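You operate a simulated robot arm through the tools that you are given. There is no shell and no other tool. Be economical: measure what you need, move in short steps, check, and stop when the job is done.

Carry out the task below with a simulated robot arm. There is one attempt and no reset: what you move stays moved.

JOB
Move the green roll to the green mat and wipe the smears off the glass and the yellow mat.
Fine: use the white pad and put it back. What is to be rubbed or washed off counts as gone when no trace of it is left.

The check looks at the end state, three seconds after you hand in, the way a careful person would. Anything else that was tipped, shoved, dropped, spilled or broken makes it a failure.

ROBOT AND FRAMES
A 7-joint arm with a two-finger gripper, on a carriage that runs on a rail from [1, 1203] to [-1, -1177] (x, y) and turns from -3.316 to 2.496 rad about z. Base frame: it is fixed where the carriage stands at the start and does not move with it; the origin is on the floor, on the carriage's upright axis, x ahead of it, y to its left, z up. Units: mm, rad, N and s.
Its first joint turns from -2.601 to 2.601 rad. Places, roughly: green mat [800, 0, 900]; smear on the glass [800, -500, 900]; smear on the mat [800, -200, 900]. Payload 2.45 kg.
The TCP is the grasp point between the finger pads, 26 mm short of the fingertips. In the tool frame z runs along the fingers and y along their closing line. The gripper opens to 96 mm. The gripper's body begins 69 mm behind the TCP.
Orientation is told as [roll, pitch, yaw] about the base's x, y, z axes, in that order, counted from this pose: with the fingers straight down and closing along the base's y, the tool's x points along the base's -x, its y along +y and its z along -z.

CONTROLS
- The arm moves only by the tool jog_arm. Its argument "increments" is a list of rows, each a list of 7 numbers: the closure, from 0 (fully open) to 1 (shut), then the shift along the base's x, y, z in units of 50 mm (1.0 is 50 mm), then the turn, a rotation vector about the base's x, y, z in units of 6 degrees (1.0 is 6 degrees). In form: [[fingers, x, y, z, rx, ry, rz], ...]. A call has 1 to 8 rows; each row shifts and turns the commanded pose from where the row before left it. A call with a number of a shift or a turn outside -1 to 1 is refused whole. Rows are played at 5 a second. More than 50 mm and 0.15 rad between two rows, or a gripper value outside its range, and nothing of the call is played. Where a pose cannot be reached the arm comes as near as it can. A force on the tool above 40 N (or 10 N above the force at the start of the call, whichever is more), or a blocked arm, ends the call early, and 0.2 s more pass. The fingers move at their own pace and stop on an object; they squeeze with about 44 N. The grip force told is the motor's: it shows also when the fingers shut on nothing. Time passes only in rows, and 0.2 s behind the last, so rows that do not move let the fingers close. The reply holds the time, the measured pose of the TCP, the force on the tool along the base axes, the opening and the grip force, in the units named above and with some noise, with the torque about the TCP (base axes, N m) and any sound that the robot's microphone picked up.
- Cameras (640 x 400 px; columns grow to the right, rows downward): "scene" is now at [35.2, 130, 1639.2]; the picture's right is [-0.45, -0.89, 0.00], its down [-0.50, 0.25, -0.83] and it looks along [0.74, -0.37, -0.56] (base axes); focal length 270 px, centre (320, 200). "wrist" rides on the gripper at [82, 3, -98] in the tool frame; the picture's right is [-0.04, 1.00, 0.00], its down [-0.73, -0.03, -0.68] and it looks along [-0.68, -0.03, 0.73] (tool axes); focal length 256 px, centre (320, 200). There is no depth. A picture from a camera that has moved, and an enlarged one, comes with that camera's place and axes in the base frame and with its lens.
- camera(camera): a new picture of that camera. No time passes.
- move_column(by): slides the trunk up (or, below 0, down) by that many mm; the arm and the scene camera ride with it, the base frame stays. It gives what a move gives, with no picture.
- base_move(legs): drives the robot by 1 to 6 legs, each [ahead, left, turn to the left] in mm, mm and rad, along the robot's own axes; the way and the turn of a leg run together, so that a leg with both is an arc; at most 1500 mm and 3.142 rad a leg. The arm and the cameras ride along, it lands a little off, and it stops where it bumps. It keeps to its track: a leg is cut to what the track allows. It gives what a move gives.
- head_to(pan, tilt): turns the head with the scene camera to pan (to the left, within 2.705 rad either way) and tilt (down, from -0.506 to 1.204), counted from straight ahead of the robot. It gives what a move gives.
- inspect(camera, box): a new picture of the part [left, top, right, bottom] of that camera's present view, enlarged. No time passes.
- hand_in(): hands the job in; it is judged then, once.

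Go step by step. Nothing tells you exact positions but the pictures and the camera data: compare them with the known pose of the tool, close in by small moves and look again before you grip or let go. The budget is 120 turns and 78 pictures, counting those below and the enlarged ones. Unless the task says otherwise, let go and move clear before handing in, and close with one line.

The tools are called after "Call:" as name(argument=value, ...) on one line, values as JSON. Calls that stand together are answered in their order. jog_arm: Moves the arm, as the interface text tells. Its arguments: {"type":"object","properties":{"increments":{"type":"array","items":{"type":"array","items":{"type":"number"}}}},"required":["increments"]} The other tools are called the same way: move_column (by) slides the trunk up or down; base_move (legs) drives the base; head_to (pan, tilt) turns the head that bears the scene camera; camera (camera) takes a picture; inspect (camera, box) takes an enlarged picture of a part of a camera's view; hand_in () hands the job in.

At the start:

```text
time: 0.0
tool_pos: [558.7, -429.5, 1126.7]
tcp_rot: [0.0, 0.0, -0.001]
ft_force: [0.2, -0.6, -0.6]
wrist_torque: [-0.01, 0.01, 0.02]
grip_width: 95.9
gripper_force: 0.1
trunk travel left (down, up): [-625.0, 85.0]
robot x, y, heading: [-0.6, 1.0, 0.006]
head pan, tilt: [-0.466, 0.592]
```

scene: 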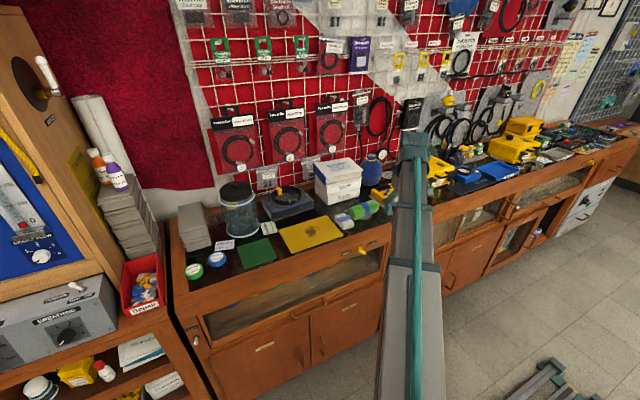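
wrist: 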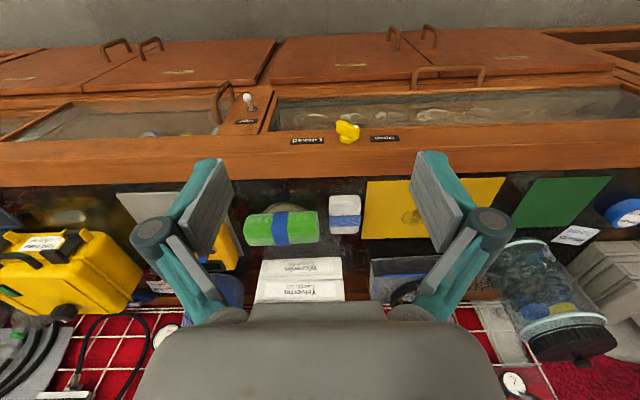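

I see the bench with a green mat, a yellow mat with a smear, a green roll with a blue band and a small white/blue pad between roll and mat. I'll look closer before moving.

Call:
inspect(camera="scene", box=[170, 150, 430, 312])

Call:
inspect(camera="wrist", box=[100, 150, 420, 350])

```text
2.46 times, centred on (300, 231) of scene
camera zoom: at [35.2, 130.0, 1639.2], right [-0.45, -0.89, 0.0], down [-0.5, 0.25, -0.83], along [0.74, -0.37, -0.56], focal length 665 px, centre (369, 124)
```

zoom: 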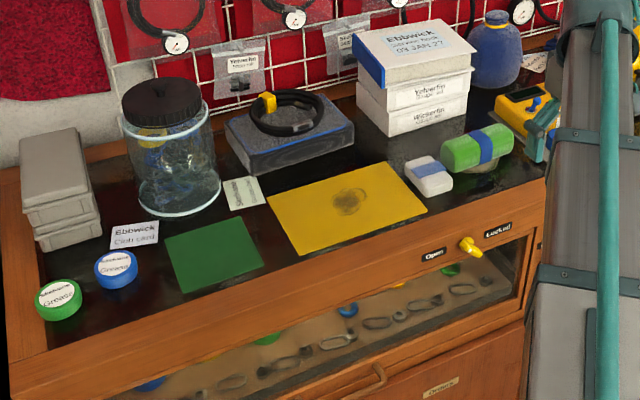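

```text
2.00 times, centred on (260, 250) of wrist
camera zoom: at [478.3, -425.7, 1226.5], right [0.04, 1.0, 0.0], down [0.73, -0.03, 0.68], along [0.68, -0.03, -0.73], focal length 512 px, centre (440, 100)
```

zoom: 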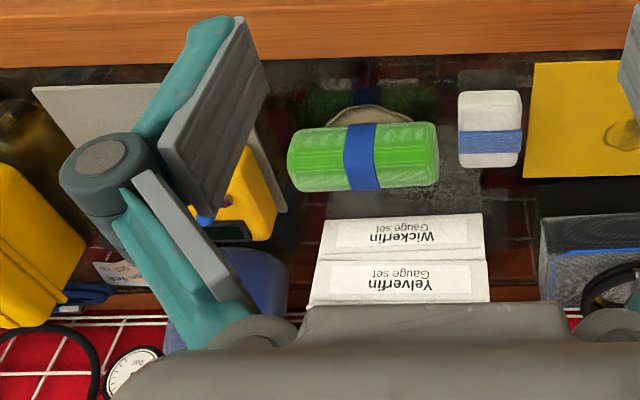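

The roll lies near [828, -509] (axis along y), the pad near [806, -396], and part of the glass smear is under or in front of the roll. I'll drive the carriage to about y = -250, so that everything is in reach, and look again.

Call:
base_move(legs=[[0, -250, 0]])

Call:
head_to(pan=-0.1, tilt=0.75)

Call:
camera(camera="scene")

```text
time: 1.8
tool_pos: [560.9, -670.4, 1127.3]
tcp_rot: [-0.001, 0.002, 0.002]
ft_force: [0.3, 0.1, 0.1]
wrist_torque: [0.02, -0.05, -0.01]
grip_width: 95.7
gripper_force: 0.1
trunk travel left (down, up): [-625.0, 85.0]
robot x, y, heading: [-0.4, -245.5, 0.001]
head pan, tilt: [-0.466, 0.592]
```

```text
time: 2.6
tool_pos: [560.0, -670.5, 1126.9]
tcp_rot: [-0.001, 0.001, 0.001]
ft_force: [-0.2, 0.4, -0.4]
wrist_torque: [0.01, 0.01, -0.01]
grip_width: 95.6
gripper_force: 0.1
trunk travel left (down, up): [-625.0, 85.0]
robot x, y, heading: [-0.6, -242.9, -0.002]
head pan, tilt: [-0.099, 0.75]
```

```text
73 pictures are left
camera scene: at [38.0, -80.5, 1625.7], right [-0.1, -1.0, 0.0], down [-0.68, 0.07, -0.73], along [0.73, -0.07, -0.68], focal length 270 px, centre (320, 200)
```

scene: 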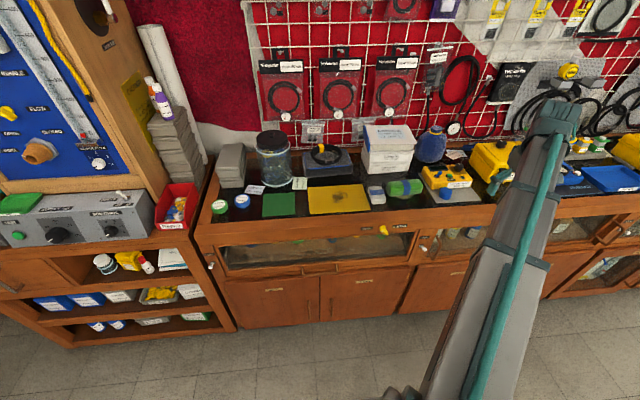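

Call:
inspect(camera="scene", box=[320, 130, 480, 230])

Call:
inspect(camera="scene", box=[200, 140, 360, 240])

```text
4.00 times, centred on (400, 180) of scene
camera zoom: at [38.0, -80.5, 1625.7], right [-0.1, -1.0, 0.0], down [-0.68, 0.07, -0.73], along [0.73, -0.07, -0.68], focal length 1081 px, centre (0, 280)
```

zoom: 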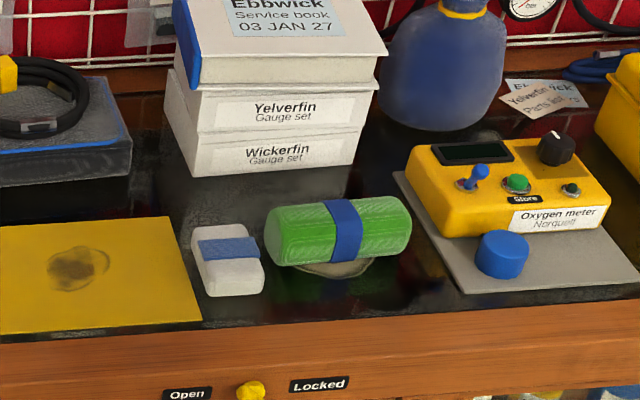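

```text
4.00 times, centred on (280, 190) of scene
camera zoom: at [38.0, -80.5, 1625.7], right [-0.1, -1.0, 0.0], down [-0.68, 0.07, -0.73], along [0.73, -0.07, -0.68], focal length 1081 px, centre (480, 240)
```

zoom: 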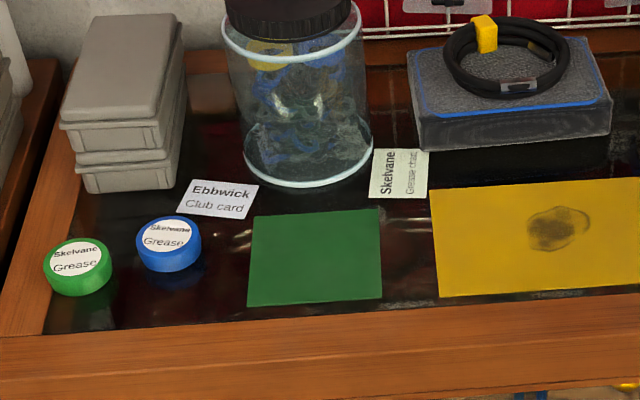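

The smear on the glass shows in front of and under the roll, so the roll goes first. I'll move above it, turning the tool by 90° so the fingers close along x.

Call:
jog_arm(increments=[[0, 0.66, 0.41, 0, 0, 0, 1], [0, 0.66, 0.41, 0, 0, 0, 1], [0, 0.66, 0.41, 0, 0, 0, 1], [0, 0.66, 0.41, 0, 0, 0, 1], [0, 0.66, 0.41, 0, 0, 0, 1], [0, 0.66, 0.41, 0, 0, 0, 1], [0, 0.66, 0.41, 0, 0, 0, 1], [0, 0.66, 0.41, 0, 0, 0, 1]])

Call:
jog_arm(increments=[[0, 0, 0, 0, 0, 0, 1], [0, 0, 0, 0, 0, 0, 1], [0, 0, 0, 0, 0, 0, 1], [0, 0, 0, 0, 0, 0, 1], [0, 0, 0, 0, 0, 0, 1], [0, 0, 0, 0, 0, 0, 1], [0, 0, 0, 0, 0, 0, 1], [0, 0, 0, 0, 0, 0, 0]])

Call:
camera(camera="wrist")

Call:
camera(camera="scene")

```text
time: 4.4
tool_pos: [822.1, -506.7, 1125.0]
tcp_rot: [-0.001, 0.0, 0.84]
ft_force: [-0.2, -0.5, -0.1]
wrist_torque: [-0.01, 0.0, -0.02]
grip_width: 95.9
gripper_force: 0.1
trunk travel left (down, up): [-625.0, 85.0]
robot x, y, heading: [-1.4, -242.6, 0.002]
head pan, tilt: [-0.099, 0.75]
```

```text
time: 6.2
tool_pos: [823.9, -505.8, 1127.5]
tcp_rot: [0.0, 0.002, 1.573]
ft_force: [0.2, 0.3, -0.1]
wrist_torque: [0.0, 0.02, -0.03]
grip_width: 96.1
gripper_force: 0.0
trunk travel left (down, up): [-625.0, 85.0]
robot x, y, heading: [-4.2, -239.6, 0.005]
head pan, tilt: [-0.099, 0.75]
```

```text
70 pictures are left
camera wrist: at [820.9, -588.3, 1226.7], right [-1.0, 0.04, 0.0], down [0.03, 0.73, 0.68], along [0.03, 0.68, -0.73], focal length 256 px, centre (320, 200)
```

wrist: 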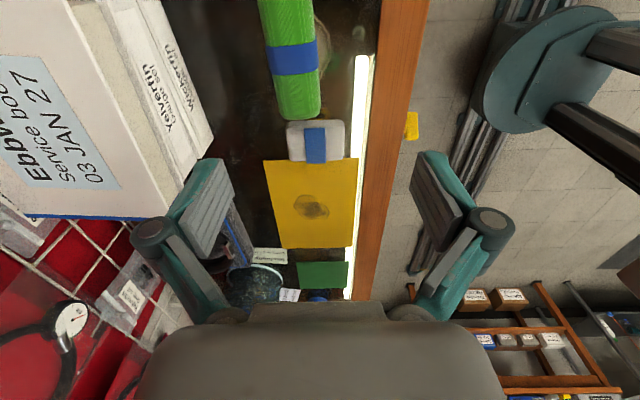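

```text
69 pictures are left
camera scene: at [38.0, -80.4, 1625.6], right [-0.1, -1.0, 0.0], down [-0.68, 0.07, -0.73], along [0.73, -0.07, -0.68], focal length 270 px, centre (320, 200)
```

scene: 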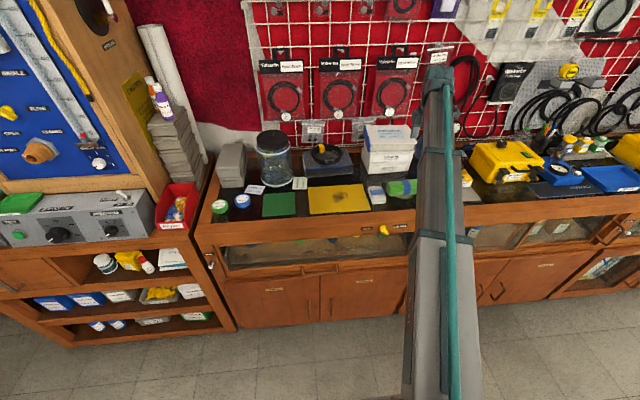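

Combining the views puts the bench surface near z ≈ 878 and the roll's centre at [853, -512, 903], about 50 mm thick. I'll line up above it, go down part way and check.

Call:
jog_arm(increments=[[0, 0.58, -0.12, -0.5, 0, 0, 0], [0, 0, 0, -0.8, 0, 0, 0], [0, 0, 0, -0.8, 0, 0, 0], [0, 0, 0, -0.5, 0, 0, 0], [0, 0, 0, 0, 0, 0, 0]])

Call:
camera(camera="wrist")

Call:
inspect(camera="scene", box=[340, 130, 500, 230])

```text
time: 7.4
tool_pos: [853.1, -511.9, 996.3]
tcp_rot: [-0.001, -0.002, 1.573]
ft_force: [0.5, 0.5, 0.1]
wrist_torque: [0.0, 0.05, 0.0]
grip_width: 95.9
gripper_force: 0.0
trunk travel left (down, up): [-625.0, 85.0]
robot x, y, heading: [-0.2, -241.1, 0.001]
head pan, tilt: [-0.099, 0.75]
```

```text
68 pictures are left
camera wrist: at [849.7, -594.0, 1095.8], right [-1.0, 0.04, 0.0], down [0.03, 0.73, 0.68], along [0.03, 0.68, -0.73], focal length 256 px, centre (320, 200)
```

wrist: 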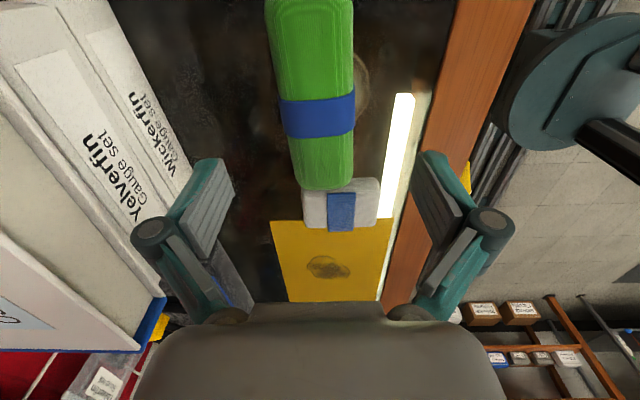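

```text
4.00 times, centred on (420, 180) of scene
camera zoom: at [37.9, -80.4, 1625.6], right [-0.1, -1.0, 0.0], down [-0.68, 0.07, -0.73], along [0.73, -0.07, -0.68], focal length 1081 px, centre (-80, 280)
```

zoom: 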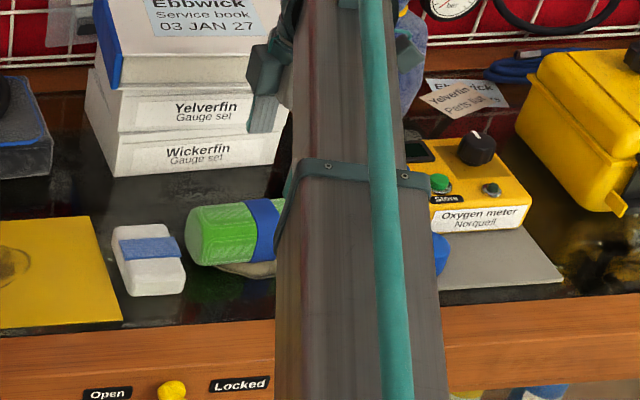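

The roll's band is centred between the fingers. I'll descend to z ≈ 908 and close.

Call:
jog_arm(increments=[[0, 0, 0, -0.6, 0, 0, 0.4], [0, 0, 0, -0.6, 0, 0, 0], [0, 0, 0, -0.4, 0, 0, 0], [0, 0, 0, -0.16, 0, 0, 0], [0, 0, 0, 0, 0, 0, 0]])

Call:
camera(camera="wrist")

```text
time: 8.6
tool_pos: [853.1, -513.3, 909.6]
tcp_rot: [-0.001, 0.0, 1.613]
ft_force: [0.2, -0.7, 0.2]
wrist_torque: [-0.03, 0.0, 0.0]
grip_width: 96.3
gripper_force: 0.1
trunk travel left (down, up): [-625.0, 85.0]
robot x, y, heading: [-2.5, -244.6, 0.002]
head pan, tilt: [-0.099, 0.75]
```

```text
66 pictures are left
camera wrist: at [853.4, -594.2, 1008.6], right [-1.0, 0.0, 0.0], down [0.0, 0.73, 0.68], along [0.0, 0.68, -0.73], focal length 256 px, centre (320, 200)
```

wrist: 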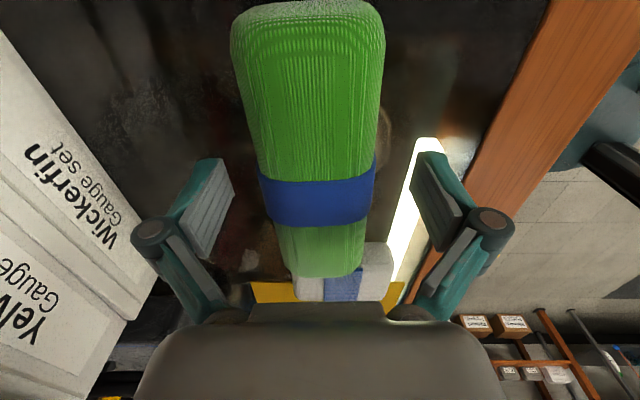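

Call:
jog_arm(increments=[[0.3, 0, 0, 0, 0, 0, 0], [0.6, 0, 0, 0, 0, 0, 0], [1, 0, 0, 0, 0, 0, 0], [1, 0, 0, 0, 0, 0, 0], [1, 0, 0, 0, 0, 0, 0]])

Call:
camera(camera="wrist")

```text
time: 9.8
tool_pos: [852.9, -513.0, 909.6]
tcp_rot: [0.0, -0.001, 1.616]
ft_force: [2.4, -0.2, 3.8]
wrist_torque: [0.0, -0.17, -0.07]
grip_width: 53.3
gripper_force: 44.5
trunk travel left (down, up): [-625.0, 85.0]
robot x, y, heading: [0.0, -243.3, 0.007]
head pan, tilt: [-0.099, 0.75]
```

```text
65 pictures are left
camera wrist: at [853.5, -594.2, 1009.0], right [-1.0, 0.0, 0.0], down [0.0, 0.73, 0.68], along [0.0, 0.68, -0.73], focal length 256 px, centre (320, 200)
```

wrist: 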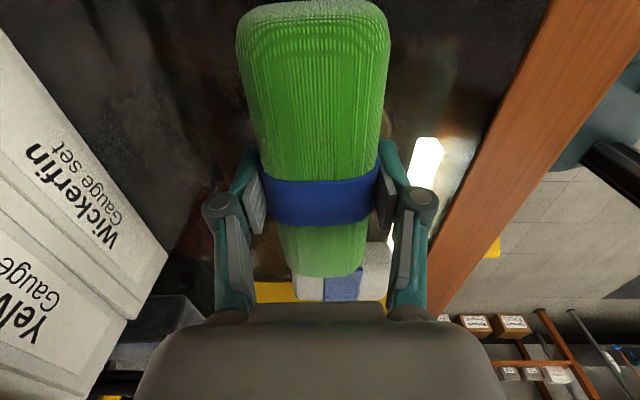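

The roll is held at 53 mm. I'll lift it and carry it over toward the green mat.

Call:
jog_arm(increments=[[1, 0, 0, 0.4, 0, 0, 0], [1, 0, 0, 0.8, 0, 0, 0], [1, 0, 0, 0.9, 0, 0, 0], [1, -0.2, 0, 0.7, 0, 0, 0], [1, -0.2, 0.5, 0, 0, 0, 0], [1, 0, 0.9, 0, 0, 0, 0], [1, 0, 0.9, 0, 0, 0, 0], [1, 0, 0.9, 0, 0, 0, 0]])

Call:
jog_arm(increments=[[1, 0, 0.9, 0, 0, 0, 0], [1, 0, 0.9, 0, 0, 0, 0], [1, 0, 0.9, 0, 0, 0, 0], [1, 0, 0.9, 0, 0, 0, 0], [1, 0, 0.9, 0, 0, 0, 0], [1, 0, 0.6, 0, 0, 0, 0], [1, 0, 0, 0, 0, 0, 0]])

Call:
camera(camera="wrist")

Call:
camera(camera="scene")

```text
time: 11.6
tool_pos: [834.7, -351.5, 1051.7]
tcp_rot: [0.001, -0.001, 1.613]
ft_force: [-0.1, 0.0, -1.6]
wrist_torque: [0.01, 0.0, 0.03]
grip_width: 53.3
gripper_force: 44.0
trunk travel left (down, up): [-625.0, 85.0]
robot x, y, heading: [-1.2, -244.5, 0.005]
head pan, tilt: [-0.099, 0.75]
```

```text
time: 13.2
tool_pos: [833.3, -97.8, 1051.3]
tcp_rot: [0.0, -0.001, 1.612]
ft_force: [0.1, 0.1, -2.0]
wrist_torque: [-0.02, 0.01, -0.03]
grip_width: 53.1
gripper_force: 44.1
trunk travel left (down, up): [-625.0, 85.0]
robot x, y, heading: [-2.0, -241.5, 0.002]
head pan, tilt: [-0.099, 0.75]
```

```text
64 pictures are left
camera wrist: at [833.6, -179.8, 1149.2], right [-1.0, 0.0, 0.0], down [0.0, 0.73, 0.68], along [0.0, 0.68, -0.73], focal length 256 px, centre (320, 200)
```

wrist: 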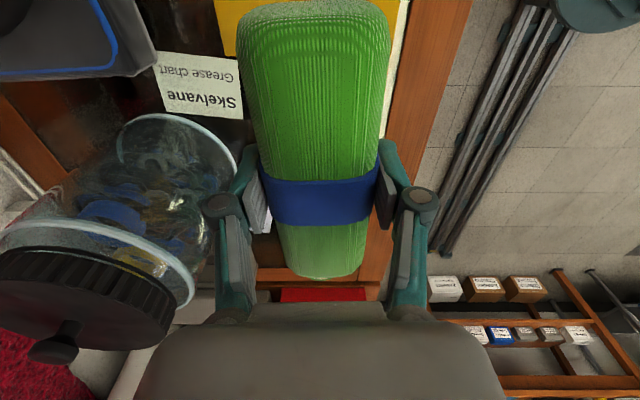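

```text
63 pictures are left
camera scene: at [38.2, -80.4, 1625.6], right [-0.1, -1.0, 0.0], down [-0.68, 0.07, -0.73], along [0.73, -0.07, -0.68], focal length 270 px, centre (320, 200)
```

scene: 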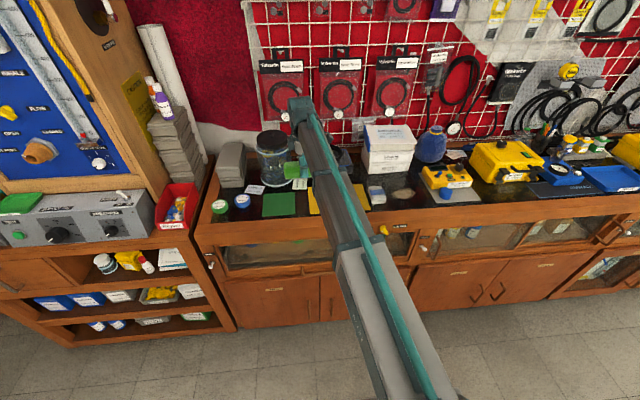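

From the scene picture (which also predicted the roll's grip point well) the green mat's centre is [835, 10], about 130 mm square. I'll move over it and lower most of the way.

Call:
jog_arm(increments=[[1, 0.03, 0.9, 0, 0, 0, 0], [1, 0, 0.9, 0, 0, 0, 0], [1, 0, 0.36, 0, 0, 0, 0], [1, 0, 0, -0.6, 0, 0, 0], [1, 0, 0, -0.8, 0, 0, 0], [1, 0, 0, -0.8, 0, 0, 0], [1, 0, 0, -0.1, 0, 0, 0], [1, 0, 0, 0, 0, 0, 0]])

Call:
inspect(camera="scene", box=[200, 140, 360, 240])

Call:
camera(camera="wrist")

```text
time: 15.0
tool_pos: [834.6, 10.9, 932.0]
tcp_rot: [0.001, -0.001, 1.614]
ft_force: [0.2, 0.7, -2.6]
wrist_torque: [0.04, 0.03, -0.02]
grip_width: 53.4
gripper_force: 43.8
trunk travel left (down, up): [-625.0, 85.0]
robot x, y, heading: [0.3, -242.4, 0.002]
head pan, tilt: [-0.099, 0.75]
```

```text
4.00 times, centred on (280, 190) of scene
camera zoom: at [38.1, -80.4, 1625.6], right [-0.1, -1.0, 0.0], down [-0.68, 0.07, -0.73], along [0.73, -0.07, -0.68], focal length 1081 px, centre (480, 240)
```

zoom: 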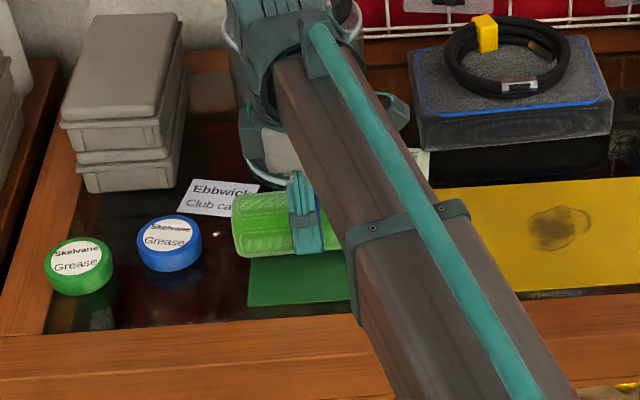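

```text
61 pictures are left
camera wrist: at [834.9, -70.5, 1031.4], right [-1.0, 0.0, 0.0], down [0.0, 0.73, 0.68], along [0.0, 0.68, -0.73], focal length 256 px, centre (320, 200)
```

wrist: 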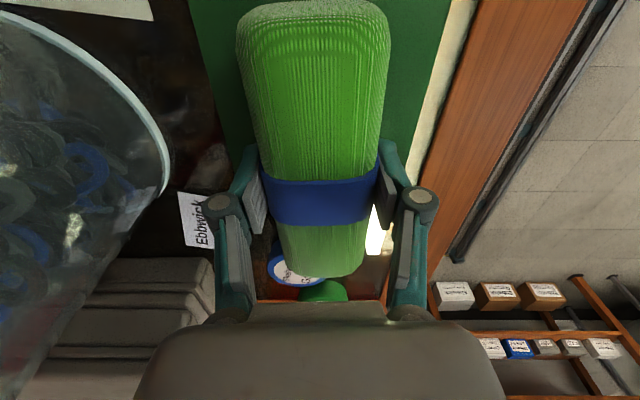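

The roll is centred in x, but its left end is a few mm too far to +y. I'll shift it -4 mm, set it down and release.

Call:
jog_arm(increments=[[1, 0, -0.09, -0.2, 0, 0, 0], [1, 0, 0, -0.12, 0, 0, 0], [1, 0, 0, -0.06, 0, 0, 0], [1, 0, 0, 0, 0, 0, 0]])

```text
time: 16.0
tool_pos: [835.5, 6.9, 913.2]
tcp_rot: [0.0, 0.001, 1.615]
ft_force: [-0.7, -0.4, -1.8]
wrist_torque: [-0.03, 0.0, 0.02]
grip_width: 52.9
gripper_force: 43.9
trunk travel left (down, up): [-625.0, 85.0]
robot x, y, heading: [-3.5, -239.7, 0.002]
head pan, tilt: [-0.099, 0.75]
```

Not in contact yet, so I'll lower it in 1 mm steps.

Call:
jog_arm(increments=[[1, 0, 0, -0.02, 0, 0, 0], [1, 0, 0, -0.02, 0, 0, 0], [1, 0, 0, 0, 0, 0, 0]])

```text
time: 16.8
tool_pos: [834.5, 6.1, 912.3]
tcp_rot: [-0.001, 0.001, 1.615]
ft_force: [2.2, 1.1, 6.5]
wrist_torque: [-0.11, -0.05, 0.09]
grip_width: 53.2
gripper_force: 43.7
trunk travel left (down, up): [-625.0, 85.0]
robot x, y, heading: [-2.5, -240.4, 0.001]
head pan, tilt: [-0.099, 0.75]
```

Call:
jog_arm(increments=[[0.4, 0, 0, 0, 0, 0, 0], [0.2, 0, 0, 0, 0, 0, 0], [0.0, 0, 0, 0, 0, 0, 0], [0, 0, 0, 0, 0, 0, 0], [0, 0, 0, 0.4, 0, 0, 0], [0, 0, 0, 0.8, 0, 0, 0], [0, 0, 0, 0.9, 0, 0, 0], [0, 0, 0, 0.9, 0, 0, 0]])

Call:
jog_arm(increments=[[0, 0, -0.9, 0, 0, 0, 0], [0, 0, -0.9, 0, 0, 0, 0], [0, 0, -0.9, 0, 0, 0, 0], [0, 0, -0.9, 0, 0, 0, 0], [0, 0, -0.9, 0, 0, 0, 0], [0, 0, -0.9, 0, 0, 0, 0], [0, 0, -0.7, 0, 0, 0, 0], [0, 0, 0, 0, 0, 0, 0]])

Call:
camera(camera="wrist")

Call:
inspect(camera="scene", box=[200, 140, 360, 240])

Call:
inspect(camera="scene", box=[320, 130, 480, 230])

```text
time: 18.6
tool_pos: [832.9, 5.9, 1063.2]
tcp_rot: [-0.001, 0.0, 1.615]
ft_force: [-0.1, -0.2, -0.1]
wrist_torque: [0.05, -0.02, 0.01]
grip_width: 95.9
gripper_force: 0.0
trunk travel left (down, up): [-625.0, 85.0]
robot x, y, heading: [-5.2, -245.6, 0.004]
head pan, tilt: [-0.099, 0.75]
```

```text
time: 20.4
tool_pos: [835.0, -299.6, 1062.6]
tcp_rot: [0.0, -0.001, 1.615]
ft_force: [-0.5, -0.1, -0.1]
wrist_torque: [-0.02, -0.01, -0.01]
grip_width: 96.1
gripper_force: 0.0
trunk travel left (down, up): [-625.0, 85.0]
robot x, y, heading: [-0.6, -241.1, 0.003]
head pan, tilt: [-0.099, 0.75]
```

```text
60 pictures are left
camera wrist: at [835.2, -381.7, 1161.9], right [-1.0, 0.0, 0.0], down [0.0, 0.73, 0.68], along [0.0, 0.68, -0.73], focal length 256 px, centre (320, 200)
```

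wrist: 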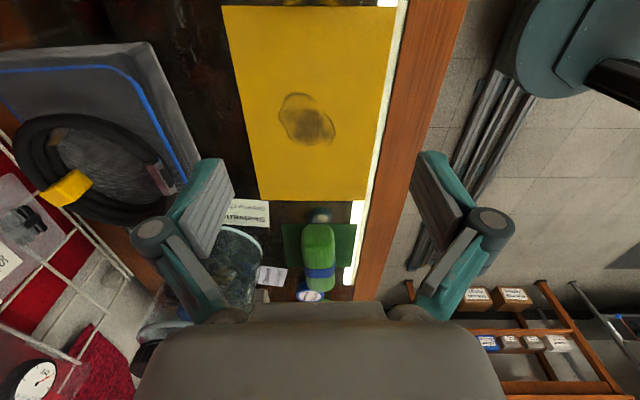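

```text
4.00 times, centred on (280, 190) of scene
camera zoom: at [38.0, -80.4, 1625.6], right [-0.1, -1.0, 0.0], down [-0.68, 0.07, -0.73], along [0.73, -0.07, -0.68], focal length 1081 px, centre (480, 240)
```

zoom: 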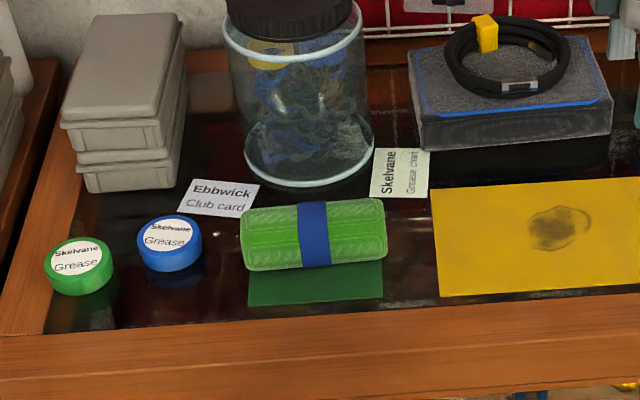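

```text
4.00 times, centred on (400, 180) of scene
camera zoom: at [38.0, -80.4, 1625.6], right [-0.1, -1.0, 0.0], down [-0.68, 0.07, -0.73], along [0.73, -0.07, -0.68], focal length 1081 px, centre (0, 280)
```

zoom: 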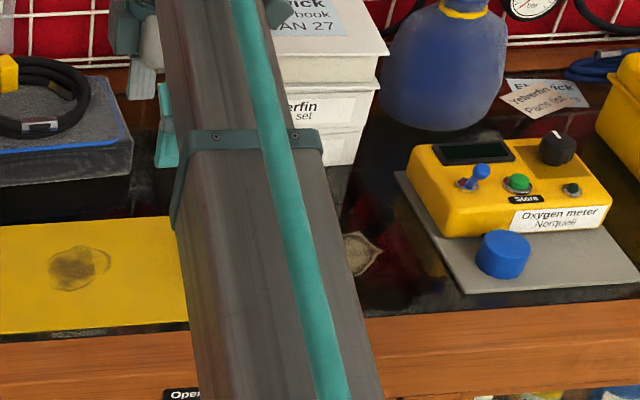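

The roll rests well on the green mat. Now the pad: I'll turn the fingers back to close along y and move above it at about [832, -390].

Call:
jog_arm(increments=[[0, 0, -0.3, 0, 0, 0, -1], [0, 0, -0.3, 0, 0, 0, -1], [0, 0, -0.3, 0, 0, 0, -1], [0, 0, -0.3, 0, 0, 0, -1], [0, 0, -0.3, 0, 0, 0, -1], [0, 0, -0.3, 0, 0, 0, -1], [0, 0, 0, 0, 0, 0, -1], [0, 0, 0, 0, 0, 0, -1]])

Call:
jog_arm(increments=[[0, 0, 0, 0, 0, 0, -1], [0, 0, 0, 0, 0, 0, -1], [0, 0, 0, 0, 0, 0, -1], [0, 0, 0, 0, 0, 0, -1], [0, 0, 0, 0, 0, 0, -1], [0, 0, 0, 0, 0, 0, -1], [0, 0, 0, 0, 0, 0, -1], [0, 0, 0, 0, 0, 0, -0.4]])

Call:
camera(camera="wrist")

```text
time: 22.2
tool_pos: [835.3, -388.1, 1063.1]
tcp_rot: [0.0, 0.001, 0.774]
ft_force: [-0.8, -0.4, -0.3]
wrist_torque: [-0.01, 0.0, -0.01]
grip_width: 96.2
gripper_force: 0.1
trunk travel left (down, up): [-625.0, 85.0]
robot x, y, heading: [2.6, -237.6, 0.005]
head pan, tilt: [-0.099, 0.75]
```

```text
time: 24.0
tool_pos: [835.0, -388.6, 1065.0]
tcp_rot: [-0.001, 0.0, 0.001]
ft_force: [-0.4, 0.1, 0.4]
wrist_torque: [0.0, 0.02, -0.03]
grip_width: 96.1
gripper_force: 0.0
trunk travel left (down, up): [-625.0, 85.0]
robot x, y, heading: [-1.6, -240.3, 0.003]
head pan, tilt: [-0.099, 0.75]
```

```text
57 pictures are left
camera wrist: at [753.1, -385.7, 1162.8], right [0.04, 1.0, 0.0], down [0.73, -0.03, 0.68], along [0.68, -0.03, -0.73], focal length 256 px, centre (320, 200)
```

wrist: 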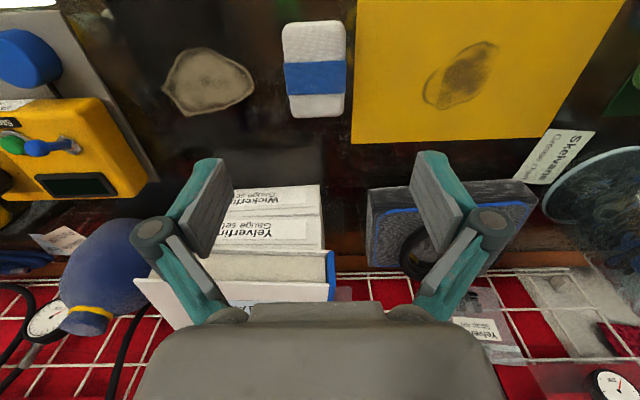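

The pad is at about [826, -394], 55 × 85 mm and aligned with the axes. The smears span x 809–878, y -557…-461 (glass) and x 815–872, y -280…-212 (yellow mat). I'll go down part way over the pad.

Call:
jog_arm(increments=[[0, -0.1, -0.12, -0.5, 0, 0, 0], [0, 0, 0, -0.8, 0, 0, 0], [0, 0, 0, -0.8, 0, 0, 0], [0, 0, 0, 0, 0, 0, 0]])

Call:
camera(camera="wrist")

Call:
inspect(camera="scene", box=[320, 150, 416, 210])

```text
time: 25.0
tool_pos: [830.9, -395.0, 958.2]
tcp_rot: [-0.001, 0.0, 0.002]
ft_force: [-0.1, -0.5, 0.0]
wrist_torque: [-0.01, -0.02, 0.01]
grip_width: 96.1
gripper_force: 0.0
trunk travel left (down, up): [-625.0, 85.0]
robot x, y, heading: [-0.9, -236.6, 0.001]
head pan, tilt: [-0.099, 0.75]
```

```text
56 pictures are left
camera wrist: at [749.1, -391.6, 1057.5], right [0.04, 1.0, 0.0], down [0.73, -0.03, 0.68], along [0.68, -0.03, -0.73], focal length 256 px, centre (320, 200)
```

wrist: 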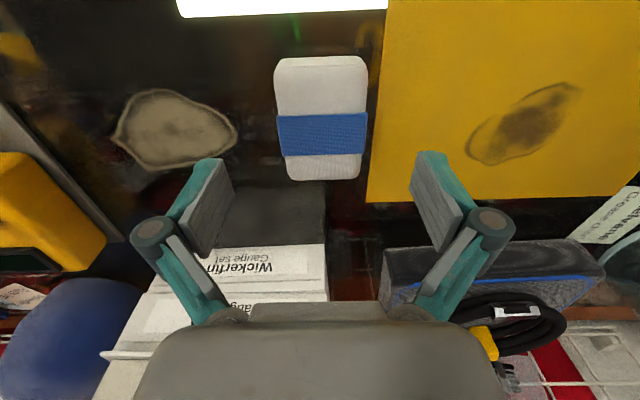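

```text
6.67 times, centred on (368, 180) of scene
camera zoom: at [38.0, -80.4, 1625.6], right [-0.1, -1.0, 0.0], down [-0.68, 0.07, -0.73], along [0.73, -0.07, -0.68], focal length 1801 px, centre (0, 333)
```

zoom: 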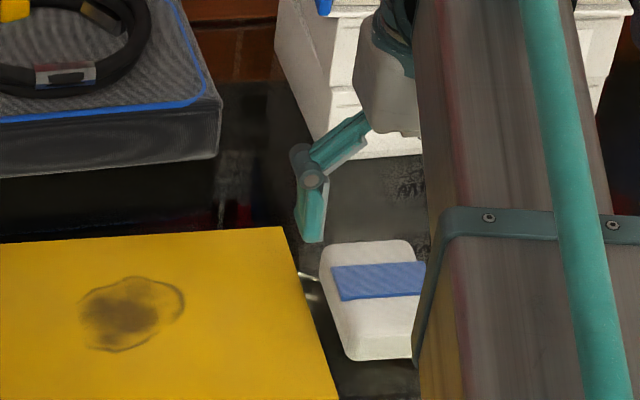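

The pad is centred under the fingers and about 25 mm tall. I'll lower to z ≈ 911 and close on it.

Call:
jog_arm(increments=[[0, 0, 0, -0.5, 0, 0, 0], [0, 0, 0, -0.3, 0, 0, 0], [0, 0, 0, -0.14, 0, 0, 0], [0, 0, 0, 0, 0, 0, 0]])

Call:
camera(camera="wrist")

Call:
inspect(camera="scene", box=[320, 150, 416, 210])

```text
time: 26.0
tool_pos: [830.4, -394.8, 911.6]
tcp_rot: [0.002, 0.001, 0.003]
ft_force: [-0.3, -0.1, -0.1]
wrist_torque: [0.03, -0.01, -0.01]
grip_width: 96.0
gripper_force: 0.0
trunk travel left (down, up): [-625.0, 85.0]
robot x, y, heading: [-4.4, -243.8, 0.004]
head pan, tilt: [-0.099, 0.75]
```

```text
54 pictures are left
camera wrist: at [748.7, -391.2, 1010.6], right [0.04, 1.0, 0.0], down [0.73, -0.03, 0.68], along [0.68, -0.03, -0.73], focal length 256 px, centre (320, 200)
```

wrist: 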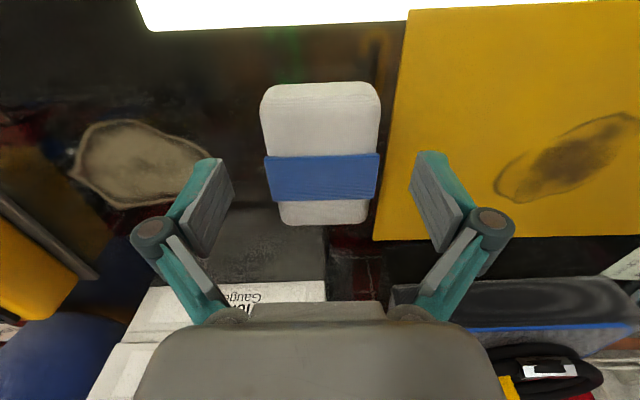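

```text
6.67 times, centred on (368, 180) of scene
camera zoom: at [38.1, -80.4, 1625.6], right [-0.1, -1.0, 0.0], down [-0.68, 0.07, -0.73], along [0.73, -0.07, -0.68], focal length 1801 px, centre (0, 333)
```

zoom: 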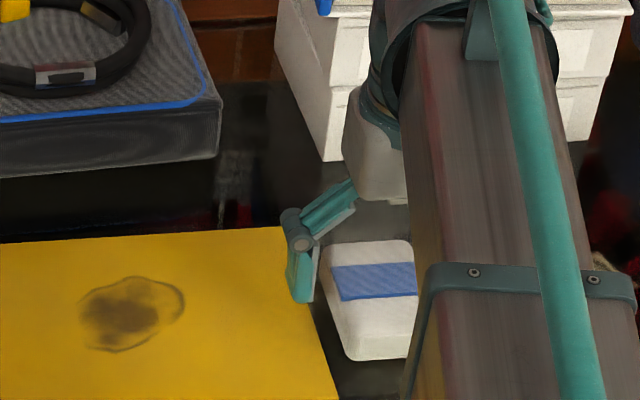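

Call:
jog_arm(increments=[[0.3, 0, 0, 0, 0, 0, 0], [0.6, 0, 0, 0, 0, 0, 0], [1, 0, 0, 0, 0, 0, 0], [1, 0, 0, 0, 0, 0, 0], [1, 0, 0, 0, 0, 0, 0]])

Call:
camera(camera="wrist")

```text
time: 27.2
tool_pos: [830.4, -394.0, 912.0]
tcp_rot: [0.0, 0.0, 0.001]
ft_force: [0.3, 0.5, 2.1]
wrist_torque: [0.08, 0.01, 0.01]
grip_width: 56.9
gripper_force: 43.9
trunk travel left (down, up): [-625.0, 85.0]
robot x, y, heading: [-1.0, -240.8, 0.002]
head pan, tilt: [-0.099, 0.75]
```

```text
52 pictures are left
camera wrist: at [748.6, -391.1, 1010.9], right [0.04, 1.0, 0.0], down [0.73, -0.03, 0.68], along [0.68, -0.03, -0.73], focal length 256 px, centre (320, 200)
```

wrist: 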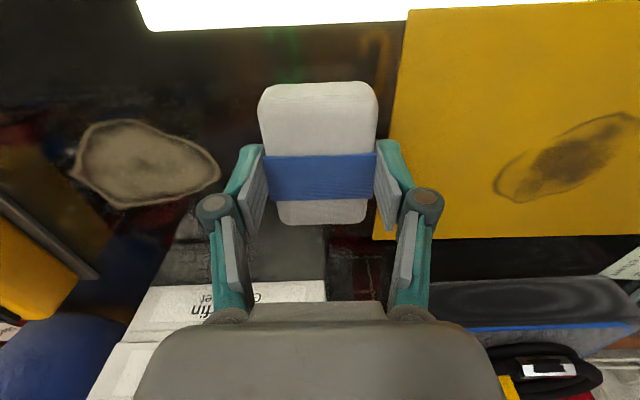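

The pad is held (57 mm) at [830, -394, 912]; I'll remember that place. Next I lift it slightly and carry it to the +y edge of the glass smear, then lower it gently.

Call:
jog_arm(increments=[[1, 0, 0, 0.3, 0, 0, 0], [1, 0, 0, 0.3, 0, 0, 0], [1, 0.24, -0.7, 0, 0, 0, 0], [1, 0, -0.8, 0, 0, 0, 0], [1, 0, 0, -0.3, 0, 0, 0], [1, 0, 0, -0.26, 0, 0, 0], [1, 0, 0, 0, 0, 0, 0]])

```text
time: 28.8
tool_pos: [841.4, -470.0, 912.6]
tcp_rot: [0.001, 0.001, 0.003]
ft_force: [0.2, -0.4, -1.7]
wrist_torque: [-0.01, -0.02, 0.01]
grip_width: 57.1
gripper_force: 44.1
trunk travel left (down, up): [-625.0, 85.0]
robot x, y, heading: [2.5, -239.9, 0.004]
head pan, tilt: [-0.099, 0.75]
```

Call:
jog_arm(increments=[[1, 0, 0, -0.03, 0, 0, 0], [1, 0, 0, -0.02, 0, 0, 0], [1, 0, 0, -0.02, 0, 0, 0], [1, 0, 0, 0, 0, 0, 0]])

```text
time: 29.8
tool_pos: [841.7, -470.7, 912.2]
tcp_rot: [-0.002, -0.006, 0.002]
ft_force: [2.5, -5.1, 18.7]
wrist_torque: [-0.01, 0.24, -0.01]
grip_width: 56.8
gripper_force: 43.9
trunk travel left (down, up): [-625.0, 85.0]
robot x, y, heading: [-2.0, -242.1, 0.004]
head pan, tilt: [-0.099, 0.75]
```

Contact is at 18.7 N; I'll ease off by 1.5 mm and sweep along y over the smear and back.

Call:
jog_arm(increments=[[1, 0, 0, 0.03, 0, 0, 0], [1, 0, -0.4, 0, 0, 0, 0], [1, 0, -0.4, 0, 0, 0, 0], [1, 0, -0.4, 0, 0, 0, 0], [1, 0, -0.4, 0, 0, 0, 0], [1, -0.2, 0, 0, 0, 0, 0], [1, 0, 0.4, 0, 0, 0, 0], [1, 0, 0.4, 0, 0, 0, 0]])

Call:
jog_arm(increments=[[1, 0, 0.4, 0, 0, 0, 0], [1, 0, 0.4, 0, 0, 0, 0], [1, 0.4, 0, 0, 0, 0, 0], [1, 0, -0.4, 0, 0, 0, 0], [1, 0, -0.4, 0, 0, 0, 0], [1, 0, -0.4, 0, 0, 0, 0], [1, 0, -0.4, 0, 0, 0, 0], [1, 0, 0, 0, 0, 0, 0]])

Call:
camera(camera="wrist")

```text
time: 31.6
tool_pos: [829.8, -511.1, 911.9]
tcp_rot: [-0.001, -0.002, -0.001]
ft_force: [-1.1, -6.0, 17.8]
wrist_torque: [-0.13, 0.01, 0.08]
grip_width: 56.7
gripper_force: 43.8
trunk travel left (down, up): [-625.0, 85.0]
robot x, y, heading: [2.1, -244.0, 0.0]
head pan, tilt: [-0.099, 0.75]
```

```text
time: 33.4
tool_pos: [851.1, -548.5, 912.8]
tcp_rot: [0.001, 0.0, 0.002]
ft_force: [-0.1, -0.6, -0.7]
wrist_torque: [-0.04, 0.0, 0.03]
grip_width: 56.7
gripper_force: 44.0
trunk travel left (down, up): [-625.0, 85.0]
robot x, y, heading: [1.0, -241.8, 0.003]
head pan, tilt: [-0.099, 0.75]
```

```text
51 pictures are left
camera wrist: at [770.7, -545.7, 1010.9], right [0.04, 1.0, 0.0], down [0.73, -0.03, 0.68], along [0.68, -0.03, -0.73], focal length 256 px, centre (320, 200)
```

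wrist: 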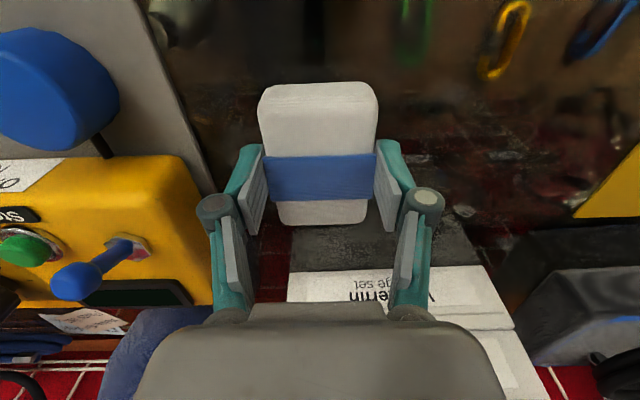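

Most of it seems gone, but contact was lost at the end. I'll lift the pad aside and inspect the glass.

Call:
jog_arm(increments=[[1, 0, 0, 0.6, 0, 0, 0], [1, 0, 0, 0.8, 0, 0, 0], [1, 0, 0.8, 0.4, 0, 0, 0], [1, 0, 0.8, 0, 0, 0, 0], [1, 0, 0.8, 0, 0, 0, 0], [1, 0, 0.8, 0, 0, 0, 0], [1, 0, 0, 0, 0, 0, 0]])

Call:
inspect(camera="wrist", box=[0, 0, 320, 200])

Call:
inspect(camera="scene", box=[370, 150, 466, 210])

```text
time: 35.0
tool_pos: [854.0, -390.1, 999.9]
tcp_rot: [0.001, -0.001, -0.001]
ft_force: [0.7, 0.1, -0.5]
wrist_torque: [0.02, 0.0, 0.0]
grip_width: 57.0
gripper_force: 44.0
trunk travel left (down, up): [-625.0, 85.0]
robot x, y, heading: [3.9, -238.8, 0.009]
head pan, tilt: [-0.099, 0.75]
```

```text
2.00 times, centred on (160, 100) of wrist
camera zoom: at [772.0, -387.9, 1099.0], right [0.04, 1.0, 0.0], down [0.73, -0.03, 0.68], along [0.68, -0.03, -0.73], focal length 512 px, centre (640, 400)
```

zoom: 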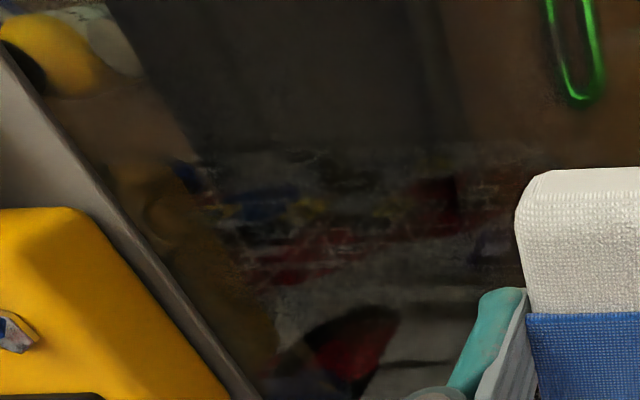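

```text
6.67 times, centred on (418, 180) of scene
camera zoom: at [38.1, -80.5, 1625.6], right [-0.1, -1.0, 0.0], down [-0.68, 0.07, -0.73], along [0.73, -0.07, -0.68], focal length 1801 px, centre (-333, 333)
```

zoom: 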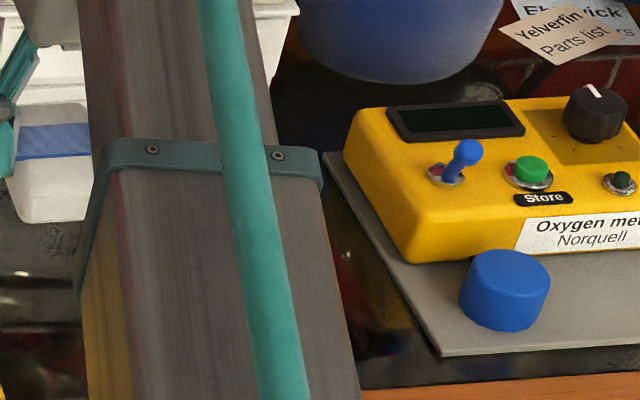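

The glass looks clear apart from reflections; I'll verify it later with the arm away. Now I carry the pad over the yellow mat's smear (centre about [850, -243]) and approach gently.

Call:
jog_arm(increments=[[1, -0.08, 0.8, 0, 0, 0, 0], [1, 0, 0.8, 0, 0, 0, 0], [1, 0, 0.7, 0, 0, 0, 0], [1, 0, 0, -0.7, 0, 0, 0], [1, 0, 0, -0.6, 0, 0, 0], [1, 0, 0, -0.3, 0, 0, 0], [1, 0, 0, -0.06, 0, 0, 0], [1, 0, 0, 0, 0, 0, 0]])

Call:
camera(camera="wrist")

```text
time: 36.8
tool_pos: [847.0, -275.1, 917.8]
tcp_rot: [0.001, 0.0, 0.001]
ft_force: [-0.6, -0.6, -1.0]
wrist_torque: [-0.04, 0.01, 0.01]
grip_width: 56.8
gripper_force: 43.8
trunk travel left (down, up): [-625.0, 85.0]
robot x, y, heading: [-1.1, -243.8, 0.006]
head pan, tilt: [-0.099, 0.75]
```

```text
48 pictures are left
camera wrist: at [765.7, -272.1, 1016.5], right [0.04, 1.0, 0.0], down [0.73, -0.03, 0.68], along [0.68, -0.03, -0.73], focal length 256 px, centre (320, 200)
```

wrist: 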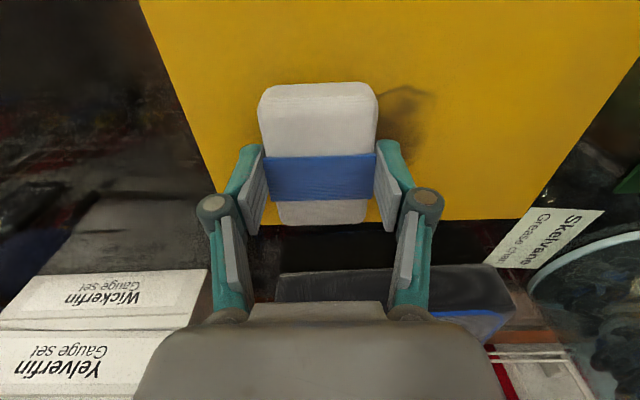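

Call:
jog_arm(increments=[[1, 0, 0, -0.05, 0, 0, 0], [1, 0, 0, -0.03, 0, 0, 0], [1, 0, 0, 0, 0, 0, 0]])

```text
time: 37.6
tool_pos: [847.1, -274.2, 914.2]
tcp_rot: [-0.001, -0.001, -0.001]
ft_force: [1.8, -0.4, 6.6]
wrist_torque: [0.0, 0.07, -0.03]
grip_width: 56.8
gripper_force: 44.3
trunk travel left (down, up): [-625.0, 85.0]
robot x, y, heading: [3.0, -238.1, 0.004]
head pan, tilt: [-0.099, 0.75]
```

Contact at 6.6 N on the mat. I'll press 0.5 mm more and make the strokes along y.

Call:
jog_arm(increments=[[1, 0, 0.3, -0.01, 0, 0, 0], [1, 0, 0.35, 0, 0, 0, 0], [1, 0, 0.35, 0, 0, 0, 0], [1, 0, 0.35, 0, 0, 0, 0], [1, -0.2, 0, 0, 0, 0, 0], [1, 0, -0.45, 0, 0, 0, 0], [1, 0, -0.45, 0, 0, 0, 0], [1, 0, -0.45, 0, 0, 0, 0]])

Call:
camera(camera="wrist")

```text
time: 39.4
tool_pos: [836.8, -274.6, 914.0]
tcp_rot: [-0.002, 0.001, 0.001]
ft_force: [-1.6, 9.0, 13.1]
wrist_torque: [0.37, -0.04, 0.02]
grip_width: 56.8
gripper_force: 44.2
trunk travel left (down, up): [-625.0, 85.0]
robot x, y, heading: [0.5, -244.2, 0.001]
head pan, tilt: [-0.099, 0.75]
```

```text
47 pictures are left
camera wrist: at [755.1, -271.6, 1013.5], right [0.04, 1.0, 0.0], down [0.73, -0.03, 0.68], along [0.68, -0.03, -0.73], focal length 256 px, centre (320, 200)
```

wrist: 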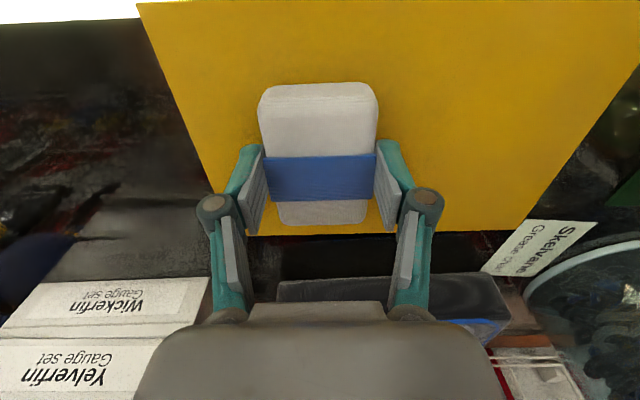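

The smear is almost gone and the mat stayed put. One more pass a little further out, then lift and inspect.

Call:
jog_arm(increments=[[1, 0.4, 0, 0, 0, 0, 0], [1, 0.08, 0.35, 0, 0, 0, 0], [1, 0, 0.35, 0, 0, 0, 0], [1, 0, 0.35, 0, 0, 0, 0], [1, 0, 0.35, 0, 0, 0, 0], [1, 0, 0, 0.5, 0, 0, 0], [1, 0, 0, 0.8, 0, 0, 0], [1, 0, 0, 0, 0, 0, 0]])

Call:
jog_arm(increments=[[1, 0, 0.6, 0.6, 0, 0, 0], [1, 0, 0.8, 0, 0, 0, 0], [1, 0, 0.8, 0, 0, 0, 0], [1, 0, 0, 0, 0, 0, 0]])

Call:
camera(camera="wrist")

Call:
inspect(camera="scene", box=[300, 140, 460, 240])

```text
time: 41.2
tool_pos: [862.2, -203.4, 978.9]
tcp_rot: [-0.002, 0.001, 0.003]
ft_force: [-0.8, 0.7, -0.5]
wrist_torque: [0.0, -0.01, -0.01]
grip_width: 56.9
gripper_force: 43.9
trunk travel left (down, up): [-625.0, 85.0]
robot x, y, heading: [1.0, -242.2, 0.002]
head pan, tilt: [-0.099, 0.75]
```

```text
time: 42.2
tool_pos: [861.2, -94.0, 1009.6]
tcp_rot: [0.001, 0.0, 0.003]
ft_force: [-0.2, 0.1, -0.2]
wrist_torque: [-0.02, -0.01, 0.0]
grip_width: 56.9
gripper_force: 44.1
trunk travel left (down, up): [-625.0, 85.0]
robot x, y, heading: [-0.3, -244.3, -0.0]
head pan, tilt: [-0.099, 0.75]
```

```text
46 pictures are left
camera wrist: at [780.4, -90.8, 1109.2], right [0.04, 1.0, 0.0], down [0.73, -0.03, 0.68], along [0.68, -0.03, -0.73], focal length 256 px, centre (320, 200)
```

wrist: 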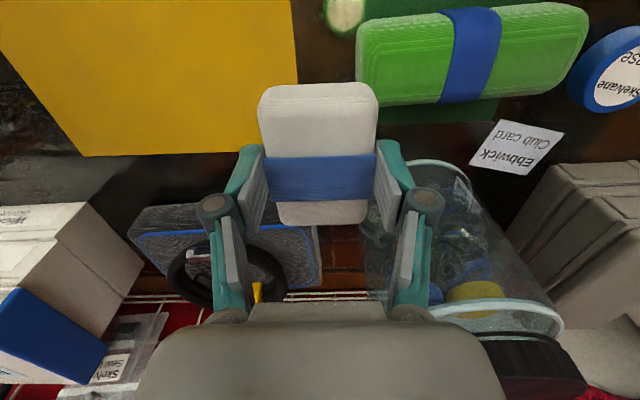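

```text
4.00 times, centred on (380, 190) of scene
camera zoom: at [37.9, -80.4, 1625.6], right [-0.1, -1.0, 0.0], down [-0.68, 0.07, -0.73], along [0.73, -0.07, -0.68], focal length 1081 px, centre (80, 240)
```

zoom: 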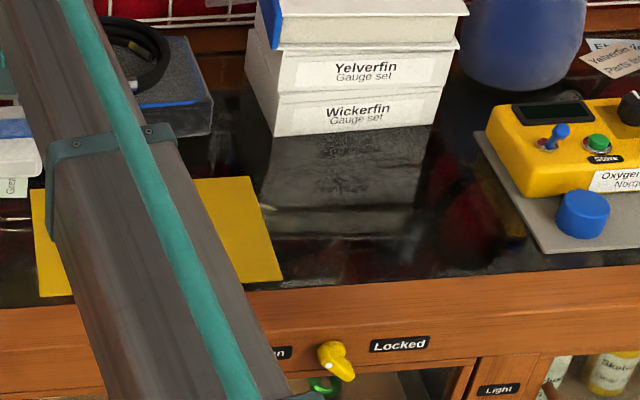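

Both look clean and the yellow mat hasn't moved. I'll enlarge the two places to be sure no trace is left.

Call:
inspect(camera="scene", box=[370, 160, 434, 200])

Call:
inspect(camera="wrist", box=[0, 0, 320, 200])

```text
10.00 times, centred on (402, 180) of scene
camera zoom: at [37.9, -80.4, 1625.6], right [-0.1, -1.0, 0.0], down [-0.68, 0.07, -0.73], along [0.73, -0.07, -0.68], focal length 2702 px, centre (-500, 400)
```

zoom: 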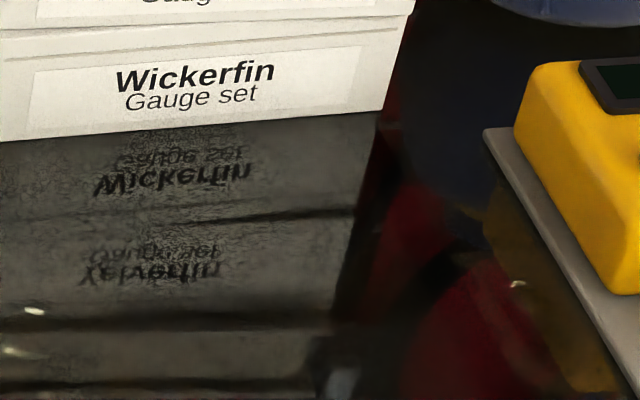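

```text
2.00 times, centred on (160, 100) of wrist
camera zoom: at [780.4, -90.8, 1109.2], right [0.04, 1.0, 0.0], down [0.73, -0.03, 0.68], along [0.68, -0.03, -0.73], focal length 512 px, centre (640, 400)
```

zoom: 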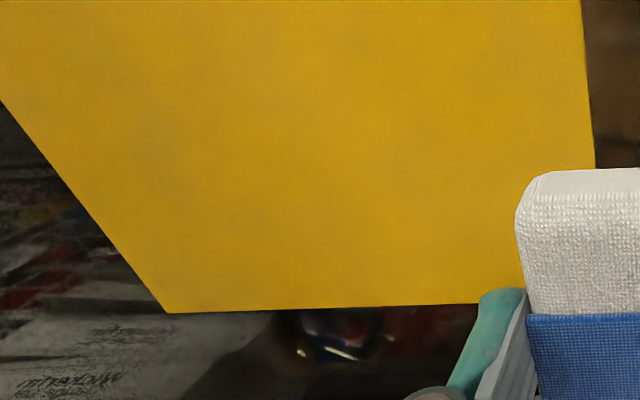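

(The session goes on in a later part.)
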